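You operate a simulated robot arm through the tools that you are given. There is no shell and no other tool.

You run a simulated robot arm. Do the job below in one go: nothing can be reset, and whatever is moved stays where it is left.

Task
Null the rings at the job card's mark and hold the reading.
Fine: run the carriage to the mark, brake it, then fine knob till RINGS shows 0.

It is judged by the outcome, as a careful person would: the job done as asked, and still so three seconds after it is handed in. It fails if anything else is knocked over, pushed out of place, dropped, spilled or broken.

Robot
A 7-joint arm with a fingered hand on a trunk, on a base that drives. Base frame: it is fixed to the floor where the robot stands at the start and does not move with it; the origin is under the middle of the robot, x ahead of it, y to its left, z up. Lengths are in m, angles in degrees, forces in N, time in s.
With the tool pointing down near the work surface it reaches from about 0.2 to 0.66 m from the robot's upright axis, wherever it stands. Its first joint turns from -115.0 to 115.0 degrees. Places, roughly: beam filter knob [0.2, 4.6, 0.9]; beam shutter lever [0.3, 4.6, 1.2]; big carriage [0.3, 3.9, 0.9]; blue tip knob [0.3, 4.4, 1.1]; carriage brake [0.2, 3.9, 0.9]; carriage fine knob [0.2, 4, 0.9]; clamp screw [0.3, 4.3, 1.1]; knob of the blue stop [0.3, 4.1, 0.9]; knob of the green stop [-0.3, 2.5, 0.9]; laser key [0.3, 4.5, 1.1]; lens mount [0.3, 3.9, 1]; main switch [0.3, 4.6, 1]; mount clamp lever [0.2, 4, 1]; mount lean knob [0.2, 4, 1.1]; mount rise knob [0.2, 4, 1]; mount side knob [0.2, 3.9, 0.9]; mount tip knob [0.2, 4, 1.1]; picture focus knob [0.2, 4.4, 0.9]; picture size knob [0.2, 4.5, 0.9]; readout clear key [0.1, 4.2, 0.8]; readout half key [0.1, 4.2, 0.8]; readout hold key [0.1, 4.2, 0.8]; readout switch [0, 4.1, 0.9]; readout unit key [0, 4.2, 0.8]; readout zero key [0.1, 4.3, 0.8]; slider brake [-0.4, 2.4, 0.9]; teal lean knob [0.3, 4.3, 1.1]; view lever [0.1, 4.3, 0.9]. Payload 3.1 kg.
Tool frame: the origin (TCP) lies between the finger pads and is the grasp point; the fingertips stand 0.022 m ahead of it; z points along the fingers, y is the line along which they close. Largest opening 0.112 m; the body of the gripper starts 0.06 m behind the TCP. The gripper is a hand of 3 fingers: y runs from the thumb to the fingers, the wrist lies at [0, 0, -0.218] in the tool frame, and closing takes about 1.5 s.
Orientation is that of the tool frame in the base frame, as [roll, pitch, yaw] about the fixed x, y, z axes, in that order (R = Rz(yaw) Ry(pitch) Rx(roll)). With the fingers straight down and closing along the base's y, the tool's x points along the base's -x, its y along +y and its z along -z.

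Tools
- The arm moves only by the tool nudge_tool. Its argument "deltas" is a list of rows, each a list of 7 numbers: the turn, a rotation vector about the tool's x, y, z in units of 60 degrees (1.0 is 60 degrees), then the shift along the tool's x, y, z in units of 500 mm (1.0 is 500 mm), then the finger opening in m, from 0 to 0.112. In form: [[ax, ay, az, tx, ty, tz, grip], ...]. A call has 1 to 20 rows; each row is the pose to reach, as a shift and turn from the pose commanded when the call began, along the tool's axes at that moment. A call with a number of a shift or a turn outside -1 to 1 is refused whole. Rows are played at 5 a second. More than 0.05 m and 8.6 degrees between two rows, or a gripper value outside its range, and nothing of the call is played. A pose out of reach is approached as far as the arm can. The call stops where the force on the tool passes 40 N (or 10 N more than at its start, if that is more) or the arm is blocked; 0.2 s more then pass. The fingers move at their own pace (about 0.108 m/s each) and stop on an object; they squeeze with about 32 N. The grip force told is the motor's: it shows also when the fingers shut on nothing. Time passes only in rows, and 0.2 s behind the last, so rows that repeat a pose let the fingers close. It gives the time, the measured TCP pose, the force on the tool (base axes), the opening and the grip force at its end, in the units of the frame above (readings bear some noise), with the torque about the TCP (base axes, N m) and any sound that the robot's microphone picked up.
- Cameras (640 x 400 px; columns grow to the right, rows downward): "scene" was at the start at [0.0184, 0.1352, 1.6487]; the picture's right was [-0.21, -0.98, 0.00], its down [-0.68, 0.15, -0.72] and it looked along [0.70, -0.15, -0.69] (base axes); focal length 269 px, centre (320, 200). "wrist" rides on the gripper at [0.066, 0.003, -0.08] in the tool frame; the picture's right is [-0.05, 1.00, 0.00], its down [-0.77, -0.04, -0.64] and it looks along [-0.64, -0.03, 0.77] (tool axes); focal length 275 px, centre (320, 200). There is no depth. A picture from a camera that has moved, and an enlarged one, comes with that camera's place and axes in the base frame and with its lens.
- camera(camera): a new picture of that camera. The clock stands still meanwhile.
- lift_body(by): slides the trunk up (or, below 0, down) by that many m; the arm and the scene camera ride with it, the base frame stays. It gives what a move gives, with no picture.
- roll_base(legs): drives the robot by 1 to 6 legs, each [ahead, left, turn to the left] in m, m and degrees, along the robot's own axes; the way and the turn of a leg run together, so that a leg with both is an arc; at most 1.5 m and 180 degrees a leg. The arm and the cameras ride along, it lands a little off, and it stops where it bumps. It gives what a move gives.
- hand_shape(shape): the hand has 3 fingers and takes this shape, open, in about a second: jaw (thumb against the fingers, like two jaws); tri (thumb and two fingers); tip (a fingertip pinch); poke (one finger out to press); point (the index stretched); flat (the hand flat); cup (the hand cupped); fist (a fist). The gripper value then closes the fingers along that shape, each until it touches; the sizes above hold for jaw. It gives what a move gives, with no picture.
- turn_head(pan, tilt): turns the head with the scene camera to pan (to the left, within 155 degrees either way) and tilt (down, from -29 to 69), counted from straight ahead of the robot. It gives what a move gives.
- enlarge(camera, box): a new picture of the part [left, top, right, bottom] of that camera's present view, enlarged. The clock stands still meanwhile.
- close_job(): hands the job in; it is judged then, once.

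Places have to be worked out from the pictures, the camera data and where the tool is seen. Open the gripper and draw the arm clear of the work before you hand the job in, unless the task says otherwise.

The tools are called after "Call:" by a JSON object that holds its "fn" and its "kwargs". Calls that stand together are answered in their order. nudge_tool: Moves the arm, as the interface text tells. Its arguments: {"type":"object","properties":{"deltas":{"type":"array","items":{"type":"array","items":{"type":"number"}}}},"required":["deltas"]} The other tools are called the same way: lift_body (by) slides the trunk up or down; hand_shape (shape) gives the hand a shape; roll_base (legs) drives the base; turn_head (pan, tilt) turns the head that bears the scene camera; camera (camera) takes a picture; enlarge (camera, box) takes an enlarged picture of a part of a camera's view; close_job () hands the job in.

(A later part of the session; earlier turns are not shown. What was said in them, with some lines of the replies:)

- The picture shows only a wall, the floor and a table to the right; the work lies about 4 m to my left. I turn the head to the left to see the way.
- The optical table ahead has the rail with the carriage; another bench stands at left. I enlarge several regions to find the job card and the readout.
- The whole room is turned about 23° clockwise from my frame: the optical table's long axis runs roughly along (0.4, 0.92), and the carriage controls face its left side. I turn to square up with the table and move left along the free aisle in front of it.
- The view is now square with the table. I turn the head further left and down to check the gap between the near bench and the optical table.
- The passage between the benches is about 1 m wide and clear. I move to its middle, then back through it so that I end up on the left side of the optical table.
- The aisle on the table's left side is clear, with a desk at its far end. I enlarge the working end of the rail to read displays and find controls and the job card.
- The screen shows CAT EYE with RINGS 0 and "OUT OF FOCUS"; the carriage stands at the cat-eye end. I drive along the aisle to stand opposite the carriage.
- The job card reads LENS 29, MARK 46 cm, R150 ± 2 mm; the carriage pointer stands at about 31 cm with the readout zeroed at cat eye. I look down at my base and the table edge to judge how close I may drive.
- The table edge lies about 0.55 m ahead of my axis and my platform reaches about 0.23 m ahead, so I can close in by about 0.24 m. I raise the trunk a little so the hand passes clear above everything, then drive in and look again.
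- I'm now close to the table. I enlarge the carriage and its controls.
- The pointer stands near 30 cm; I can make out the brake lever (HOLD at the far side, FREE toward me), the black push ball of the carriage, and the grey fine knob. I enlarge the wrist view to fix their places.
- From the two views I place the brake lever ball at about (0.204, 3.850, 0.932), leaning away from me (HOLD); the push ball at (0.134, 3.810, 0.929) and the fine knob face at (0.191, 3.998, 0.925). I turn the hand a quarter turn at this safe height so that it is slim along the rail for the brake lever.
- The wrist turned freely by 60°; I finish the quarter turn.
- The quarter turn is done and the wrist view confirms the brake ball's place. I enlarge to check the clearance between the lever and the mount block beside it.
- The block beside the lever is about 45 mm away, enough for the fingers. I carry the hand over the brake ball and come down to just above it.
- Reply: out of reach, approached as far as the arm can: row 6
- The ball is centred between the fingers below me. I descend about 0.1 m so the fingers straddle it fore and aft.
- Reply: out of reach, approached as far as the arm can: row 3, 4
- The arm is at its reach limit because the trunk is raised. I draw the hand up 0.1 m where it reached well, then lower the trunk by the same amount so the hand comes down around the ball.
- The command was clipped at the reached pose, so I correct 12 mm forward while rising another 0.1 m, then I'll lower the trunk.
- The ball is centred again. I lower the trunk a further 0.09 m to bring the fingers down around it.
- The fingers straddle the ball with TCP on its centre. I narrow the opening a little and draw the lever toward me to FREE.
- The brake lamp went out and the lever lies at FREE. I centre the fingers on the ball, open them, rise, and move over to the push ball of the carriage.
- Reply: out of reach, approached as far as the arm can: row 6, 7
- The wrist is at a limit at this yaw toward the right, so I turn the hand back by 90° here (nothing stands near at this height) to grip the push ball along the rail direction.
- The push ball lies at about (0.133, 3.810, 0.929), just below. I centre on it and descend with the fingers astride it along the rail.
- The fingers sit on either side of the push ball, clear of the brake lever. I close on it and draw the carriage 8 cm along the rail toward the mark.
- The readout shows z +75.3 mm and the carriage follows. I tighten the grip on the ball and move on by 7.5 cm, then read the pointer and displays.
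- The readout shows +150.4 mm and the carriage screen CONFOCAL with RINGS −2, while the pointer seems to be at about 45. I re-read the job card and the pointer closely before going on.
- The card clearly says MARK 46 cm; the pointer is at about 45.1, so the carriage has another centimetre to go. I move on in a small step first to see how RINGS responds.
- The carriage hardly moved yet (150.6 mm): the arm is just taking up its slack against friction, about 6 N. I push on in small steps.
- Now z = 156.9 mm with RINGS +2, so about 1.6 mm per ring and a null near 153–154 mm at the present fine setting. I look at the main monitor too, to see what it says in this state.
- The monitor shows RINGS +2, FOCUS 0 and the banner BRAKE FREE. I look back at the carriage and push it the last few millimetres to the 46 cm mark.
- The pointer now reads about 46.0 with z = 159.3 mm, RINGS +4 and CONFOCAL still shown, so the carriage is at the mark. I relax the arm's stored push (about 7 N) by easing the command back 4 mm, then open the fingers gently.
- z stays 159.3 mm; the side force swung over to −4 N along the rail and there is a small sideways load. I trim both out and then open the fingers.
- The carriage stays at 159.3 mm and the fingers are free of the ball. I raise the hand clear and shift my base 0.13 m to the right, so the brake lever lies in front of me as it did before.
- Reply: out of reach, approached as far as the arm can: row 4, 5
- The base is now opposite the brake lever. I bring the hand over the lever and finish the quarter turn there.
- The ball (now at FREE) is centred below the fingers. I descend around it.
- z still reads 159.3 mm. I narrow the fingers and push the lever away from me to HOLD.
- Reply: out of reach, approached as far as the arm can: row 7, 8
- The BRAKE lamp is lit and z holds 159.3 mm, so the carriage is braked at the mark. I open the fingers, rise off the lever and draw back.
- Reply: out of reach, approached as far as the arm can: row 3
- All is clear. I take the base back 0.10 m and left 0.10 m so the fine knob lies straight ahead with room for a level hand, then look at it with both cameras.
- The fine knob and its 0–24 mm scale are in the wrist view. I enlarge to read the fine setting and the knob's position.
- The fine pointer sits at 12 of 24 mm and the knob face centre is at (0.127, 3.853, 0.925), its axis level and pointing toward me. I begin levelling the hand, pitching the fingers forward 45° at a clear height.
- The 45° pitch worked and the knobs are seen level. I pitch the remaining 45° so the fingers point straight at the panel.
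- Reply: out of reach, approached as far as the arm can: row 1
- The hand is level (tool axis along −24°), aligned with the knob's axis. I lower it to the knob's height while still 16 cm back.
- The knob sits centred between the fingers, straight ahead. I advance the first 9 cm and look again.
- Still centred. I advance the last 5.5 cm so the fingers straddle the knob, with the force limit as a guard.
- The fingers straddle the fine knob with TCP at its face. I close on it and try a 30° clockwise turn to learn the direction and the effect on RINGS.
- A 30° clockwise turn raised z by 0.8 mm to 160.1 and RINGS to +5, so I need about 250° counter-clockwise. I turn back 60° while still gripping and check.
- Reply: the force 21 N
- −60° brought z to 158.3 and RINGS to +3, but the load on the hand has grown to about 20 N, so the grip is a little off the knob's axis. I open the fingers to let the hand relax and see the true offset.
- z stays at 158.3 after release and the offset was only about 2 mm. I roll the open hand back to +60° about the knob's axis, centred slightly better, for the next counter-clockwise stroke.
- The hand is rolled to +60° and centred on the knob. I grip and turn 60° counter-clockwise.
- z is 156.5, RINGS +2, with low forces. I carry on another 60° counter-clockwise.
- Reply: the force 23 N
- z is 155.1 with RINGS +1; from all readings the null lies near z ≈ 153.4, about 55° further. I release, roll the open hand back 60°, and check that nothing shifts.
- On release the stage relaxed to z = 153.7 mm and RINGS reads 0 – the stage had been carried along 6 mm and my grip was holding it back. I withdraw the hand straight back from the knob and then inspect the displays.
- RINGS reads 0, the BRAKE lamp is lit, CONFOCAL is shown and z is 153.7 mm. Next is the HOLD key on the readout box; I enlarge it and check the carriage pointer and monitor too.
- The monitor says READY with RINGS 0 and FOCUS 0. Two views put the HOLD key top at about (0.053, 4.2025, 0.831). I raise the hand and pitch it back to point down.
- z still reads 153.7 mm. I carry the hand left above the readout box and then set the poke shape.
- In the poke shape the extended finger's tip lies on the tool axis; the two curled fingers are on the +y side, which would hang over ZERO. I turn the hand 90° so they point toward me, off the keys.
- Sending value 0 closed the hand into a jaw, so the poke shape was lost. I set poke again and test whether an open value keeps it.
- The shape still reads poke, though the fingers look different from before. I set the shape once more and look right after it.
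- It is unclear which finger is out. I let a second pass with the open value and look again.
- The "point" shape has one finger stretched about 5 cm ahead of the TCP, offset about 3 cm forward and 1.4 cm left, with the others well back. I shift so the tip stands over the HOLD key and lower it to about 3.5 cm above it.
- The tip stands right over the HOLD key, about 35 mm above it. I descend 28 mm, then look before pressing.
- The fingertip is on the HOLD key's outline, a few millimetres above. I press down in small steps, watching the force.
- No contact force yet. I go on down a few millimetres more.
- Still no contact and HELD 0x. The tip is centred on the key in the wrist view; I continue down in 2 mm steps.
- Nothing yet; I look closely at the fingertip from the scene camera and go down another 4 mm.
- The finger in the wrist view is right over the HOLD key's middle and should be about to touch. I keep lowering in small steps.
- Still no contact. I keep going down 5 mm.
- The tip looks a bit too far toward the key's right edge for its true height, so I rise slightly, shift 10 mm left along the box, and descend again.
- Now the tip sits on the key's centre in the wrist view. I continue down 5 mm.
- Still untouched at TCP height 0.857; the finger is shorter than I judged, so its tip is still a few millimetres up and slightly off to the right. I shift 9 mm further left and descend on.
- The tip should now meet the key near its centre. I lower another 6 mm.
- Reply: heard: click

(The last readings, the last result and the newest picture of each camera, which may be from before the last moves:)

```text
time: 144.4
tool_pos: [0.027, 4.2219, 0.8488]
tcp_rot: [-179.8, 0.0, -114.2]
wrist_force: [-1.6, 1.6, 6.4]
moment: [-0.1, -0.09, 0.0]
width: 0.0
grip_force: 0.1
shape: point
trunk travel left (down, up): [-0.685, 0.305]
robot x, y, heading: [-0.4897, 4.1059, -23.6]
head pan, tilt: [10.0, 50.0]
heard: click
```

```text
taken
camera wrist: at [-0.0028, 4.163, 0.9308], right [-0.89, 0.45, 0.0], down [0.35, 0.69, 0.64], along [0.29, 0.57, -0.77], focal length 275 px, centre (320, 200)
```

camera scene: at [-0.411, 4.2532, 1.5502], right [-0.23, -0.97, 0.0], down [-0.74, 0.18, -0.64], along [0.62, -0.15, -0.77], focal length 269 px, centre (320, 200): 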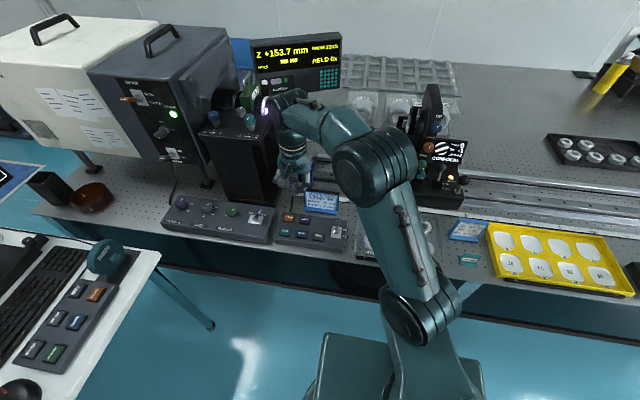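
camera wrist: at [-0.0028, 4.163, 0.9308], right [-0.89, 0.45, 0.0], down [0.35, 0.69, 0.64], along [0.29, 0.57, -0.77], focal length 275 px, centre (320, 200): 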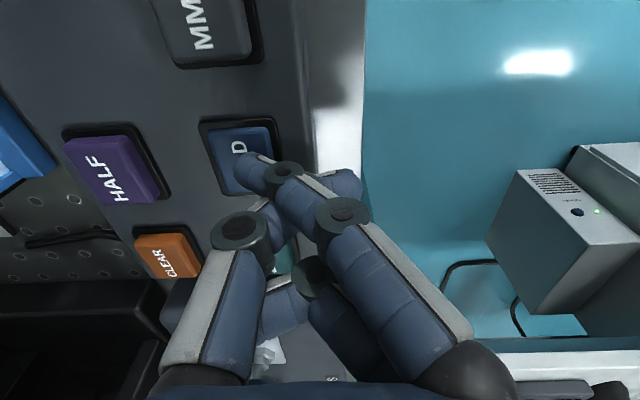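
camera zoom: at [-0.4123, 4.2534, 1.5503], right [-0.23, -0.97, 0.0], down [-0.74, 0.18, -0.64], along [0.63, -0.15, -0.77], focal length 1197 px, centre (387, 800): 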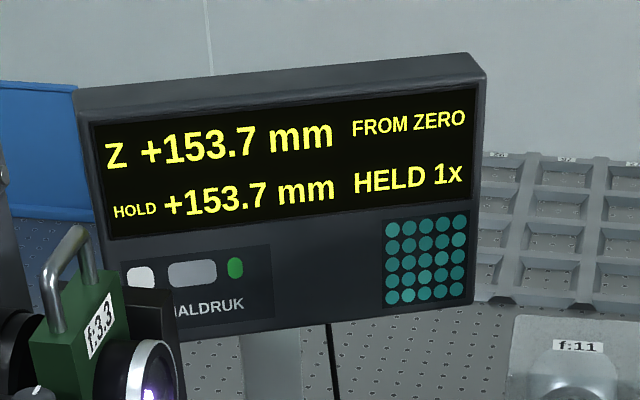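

A click was heard and the readout now shows HOLD +153.7 mm, HELD 1x. I lift the finger straight up off the key.

Call:
{"fn": "nudge_tool", "kwargs": {"deltas": [[0, 0, 0, 0, 0, -0.03, 0.112], [0, 0, 0, 0, 0, -0.09, 0.112], [0, 0, 0, 0, 0, -0.16, 0.112], [0, 0, 0, 0, 0, -0.24, 0.112], [0, 0, 0, 0, 0, -0.32, 0.112], [0, 0, 0, 0, 0, -0.4, 0.112]]}}

Call:
{"fn": "camera", "kwargs": {"camera": "scene"}}

Call:
{"fn": "enlarge", "kwargs": {"camera": "scene", "box": [240, 20, 490, 220]}}

```text
time: 145.8
tool_pos: [0.0268, 4.2204, 1.048]
tcp_rot: [180.0, -0.1, -114.3]
wrist_force: [-0.5, -0.8, -0.2]
moment: [-0.01, -0.01, -0.01]
width: 0.0
grip_force: 0.1
shape: point
trunk travel left (down, up): [-0.685, 0.305]
robot x, y, heading: [-0.488, 4.1098, -23.6]
head pan, tilt: [10.0, 50.0]
```

```text
taken
camera scene: at [-0.4115, 4.2534, 1.5502], right [-0.23, -0.97, 0.0], down [-0.74, 0.18, -0.64], along [0.63, -0.15, -0.77], focal length 269 px, centre (320, 200)
```

scene: 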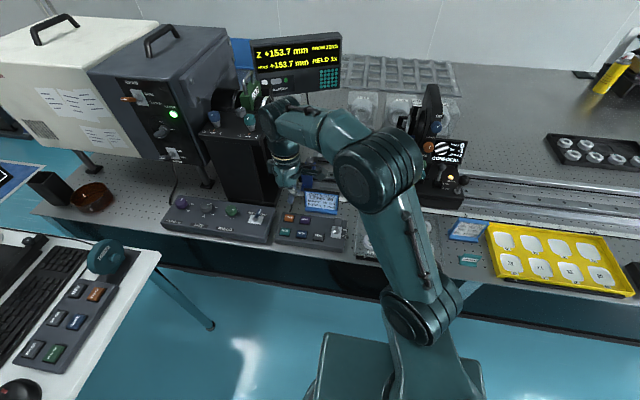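

```text
2.00 times, centred on (365, 120) of scene
camera zoom: at [-0.4115, 4.2534, 1.5502], right [-0.23, -0.97, 0.0], down [-0.74, 0.18, -0.64], along [0.63, -0.15, -0.77], focal length 538 px, centre (230, 360)
```

zoom: 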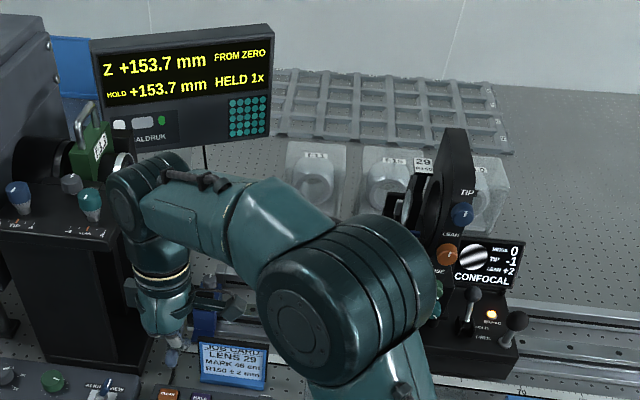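

The reading is held and RINGS is still 0. I open the hand to the jaw shape and draw the arm back clear of the table.

Call:
{"fn": "hand_shape", "kwargs": {"shape": "jaw"}}

Call:
{"fn": "nudge_tool", "kwargs": {"deltas": [[0, 0, 0, 0, 0.02, -0.07, 0.112], [0, 0, 0, 0, 0.06, -0.14, 0.112], [0, 0, 0, 0, 0.12, -0.16, 0.112], [0, 0, 0, 0.03, 0.18, -0.16, 0.112], [0, 0, 0, 0.06, 0.2, -0.16, 0.112], [0, 0, 0, 0.06, 0.2, -0.16, 0.112]]}}

Call:
{"fn": "camera", "kwargs": {"camera": "scene"}}

```text
time: 146.7
tool_pos: [0.0282, 4.2219, 1.0481]
tcp_rot: [-180.0, 0.0, -114.3]
wrist_force: [-0.3, 0.3, 0.1]
moment: [-0.02, 0.01, 0.01]
width: 0.0799
grip_force: 0.1
shape: jaw
trunk travel left (down, up): [-0.685, 0.305]
robot x, y, heading: [-0.4944, 4.1043, -23.4]
head pan, tilt: [10.0, 50.0]
```

```text
time: 148.1
tool_pos: [-0.0752, 4.2354, 1.127]
tcp_rot: [180.0, 0.0, -114.2]
wrist_force: [-0.1, 0.3, 0.8]
moment: [0.03, 0.02, 0.01]
width: 0.0802
grip_force: 0.0
shape: jaw
trunk travel left (down, up): [-0.685, 0.305]
robot x, y, heading: [-0.4901, 4.109, -23.5]
head pan, tilt: [10.0, 50.0]
```

```text
taken
camera scene: at [-0.4109, 4.2536, 1.5501], right [-0.23, -0.97, 0.0], down [-0.75, 0.18, -0.64], along [0.62, -0.15, -0.77], focal length 269 px, centre (320, 200)
```

scene: 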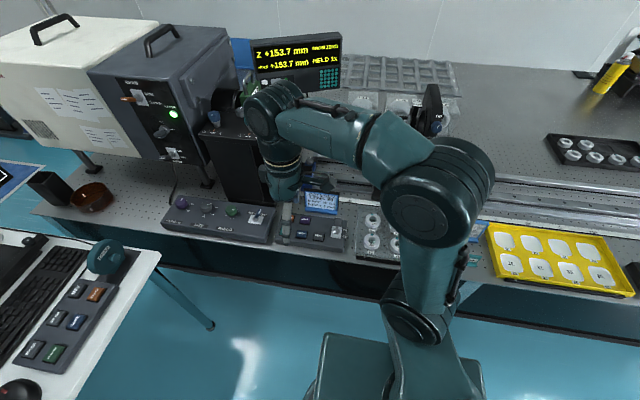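

I back the base 0.35 m into the free aisle so the arm is fully clear, then check all displays once more.

Call:
{"fn": "roll_base", "kwargs": {"legs": [[-0.35, 0, 0]]}}

Call:
{"fn": "turn_head", "kwargs": {"pan": 15, "tilt": 38}}

Call:
{"fn": "camera", "kwargs": {"camera": "scene"}}

Call:
{"fn": "enlarge", "kwargs": {"camera": "scene", "box": [290, 90, 430, 200]}}

```text
time: 150.4
tool_pos: [-0.3939, 4.3737, 1.1278]
tcp_rot: [179.9, 0.0, -114.6]
wrist_force: [0.1, -0.2, 0.7]
moment: [0.0, -0.02, 0.0]
width: 0.0798
grip_force: 0.1
shape: jaw
trunk travel left (down, up): [-0.685, 0.305]
robot x, y, heading: [-0.8109, 4.2466, -23.9]
head pan, tilt: [10.0, 50.0]
```

```text
time: 151.1
tool_pos: [-0.3941, 4.3733, 1.1286]
tcp_rot: [-179.9, 0.0, -114.6]
wrist_force: [-0.2, -0.3, -0.4]
moment: [0.0, 0.0, -0.01]
width: 0.0797
grip_force: 0.1
shape: jaw
trunk travel left (down, up): [-0.685, 0.305]
robot x, y, heading: [-0.8087, 4.2473, -24.0]
head pan, tilt: [15.0, 38.0]
```

```text
taken
camera scene: at [-0.7189, 4.3978, 1.5673], right [-0.15, -0.99, 0.0], down [-0.61, 0.09, -0.79], along [0.78, -0.12, -0.62], focal length 269 px, centre (320, 200)
```

scene: 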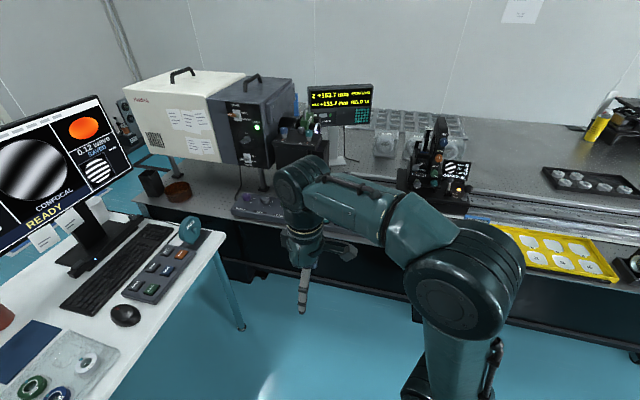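

```text
3.64 times, centred on (360, 145) of scene
camera zoom: at [-0.7189, 4.3978, 1.5673], right [-0.15, -0.99, 0.0], down [-0.61, 0.09, -0.79], along [0.78, -0.12, -0.62], focal length 979 px, centre (174, 400)
```

zoom: 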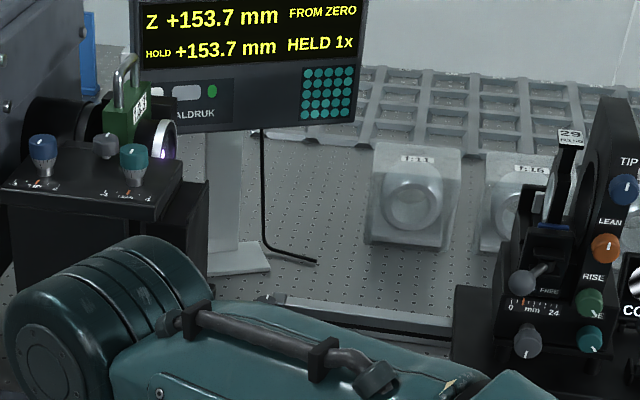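

Held value 153.7 mm, HELD 1x, monitor READY. A last check of the carriage screen, brake lamp and pointer.

Call:
{"fn": "enlarge", "kwargs": {"camera": "scene", "box": [390, 110, 500, 220]}}

Call:
{"fn": "enlarge", "kwargs": {"camera": "scene", "box": [0, 90, 140, 240]}}

```text
3.64 times, centred on (445, 165) of scene
camera zoom: at [-0.7189, 4.3978, 1.5673], right [-0.15, -0.99, 0.0], down [-0.61, 0.09, -0.79], along [0.78, -0.12, -0.62], focal length 979 px, centre (-134, 327)
```

zoom: 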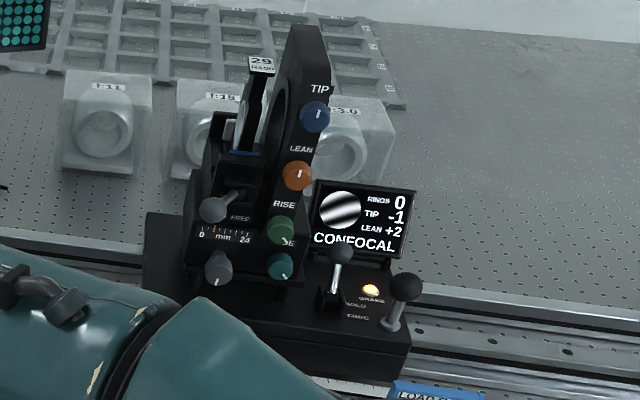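

```text
2.67 times, centred on (70, 165) of scene
camera zoom: at [-0.7189, 4.3978, 1.5673], right [-0.15, -0.99, 0.0], down [-0.61, 0.09, -0.79], along [0.78, -0.12, -0.62], focal length 718 px, centre (987, 293)
```

zoom: 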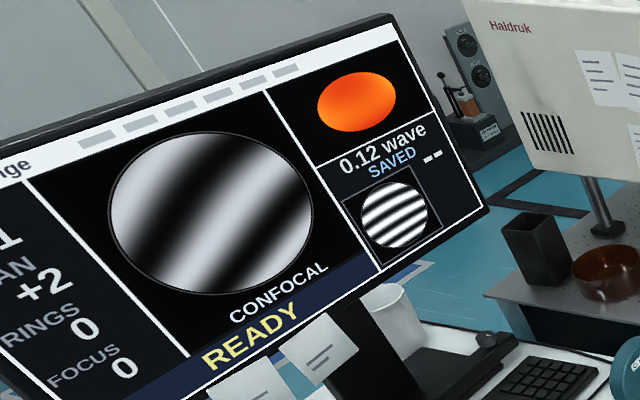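

Everything is in place: the carriage is braked at the 46 cm mark, RINGS reads 0 and the screen says READY. The reading is held at +153.7 mm (HELD 1x), and the hand is open and clear. I hand the job in.

Call:
{"fn": "close_job", "kwargs": {}}

```text
The job is handed in.
```

The rings are nulled with the carriage braked at the 46 cm mark, and the readout holds **+153.7 mm** (HELD 1x). I've handed the job in; no verdict has come back yet.

- **Carriage:** the pointer read about 46.0 cm when I let go. The brake is set and its lamp is lit.
- **Null:** the fine knob went from 12 mm to about 6 mm on its scale. RINGS shows 0, and the monitor says CONFOCAL and READY.
- **Not adjusted:** TIP reads −1 and LEAN reads +2; I left both alone because the job only asked for the rings.
- **Clearance:** the hand is open and the base is backed away from the table. I saw nothing knocked over or pushed out of place.

**Reading against the card:** the job card gives R150 ± 2 mm, and +153.7 mm is outside that range. The readout was already zeroed at the cat-eye position when I started. I didn't re-check that zero, so either the lens is off its marked radius or the zero was off.
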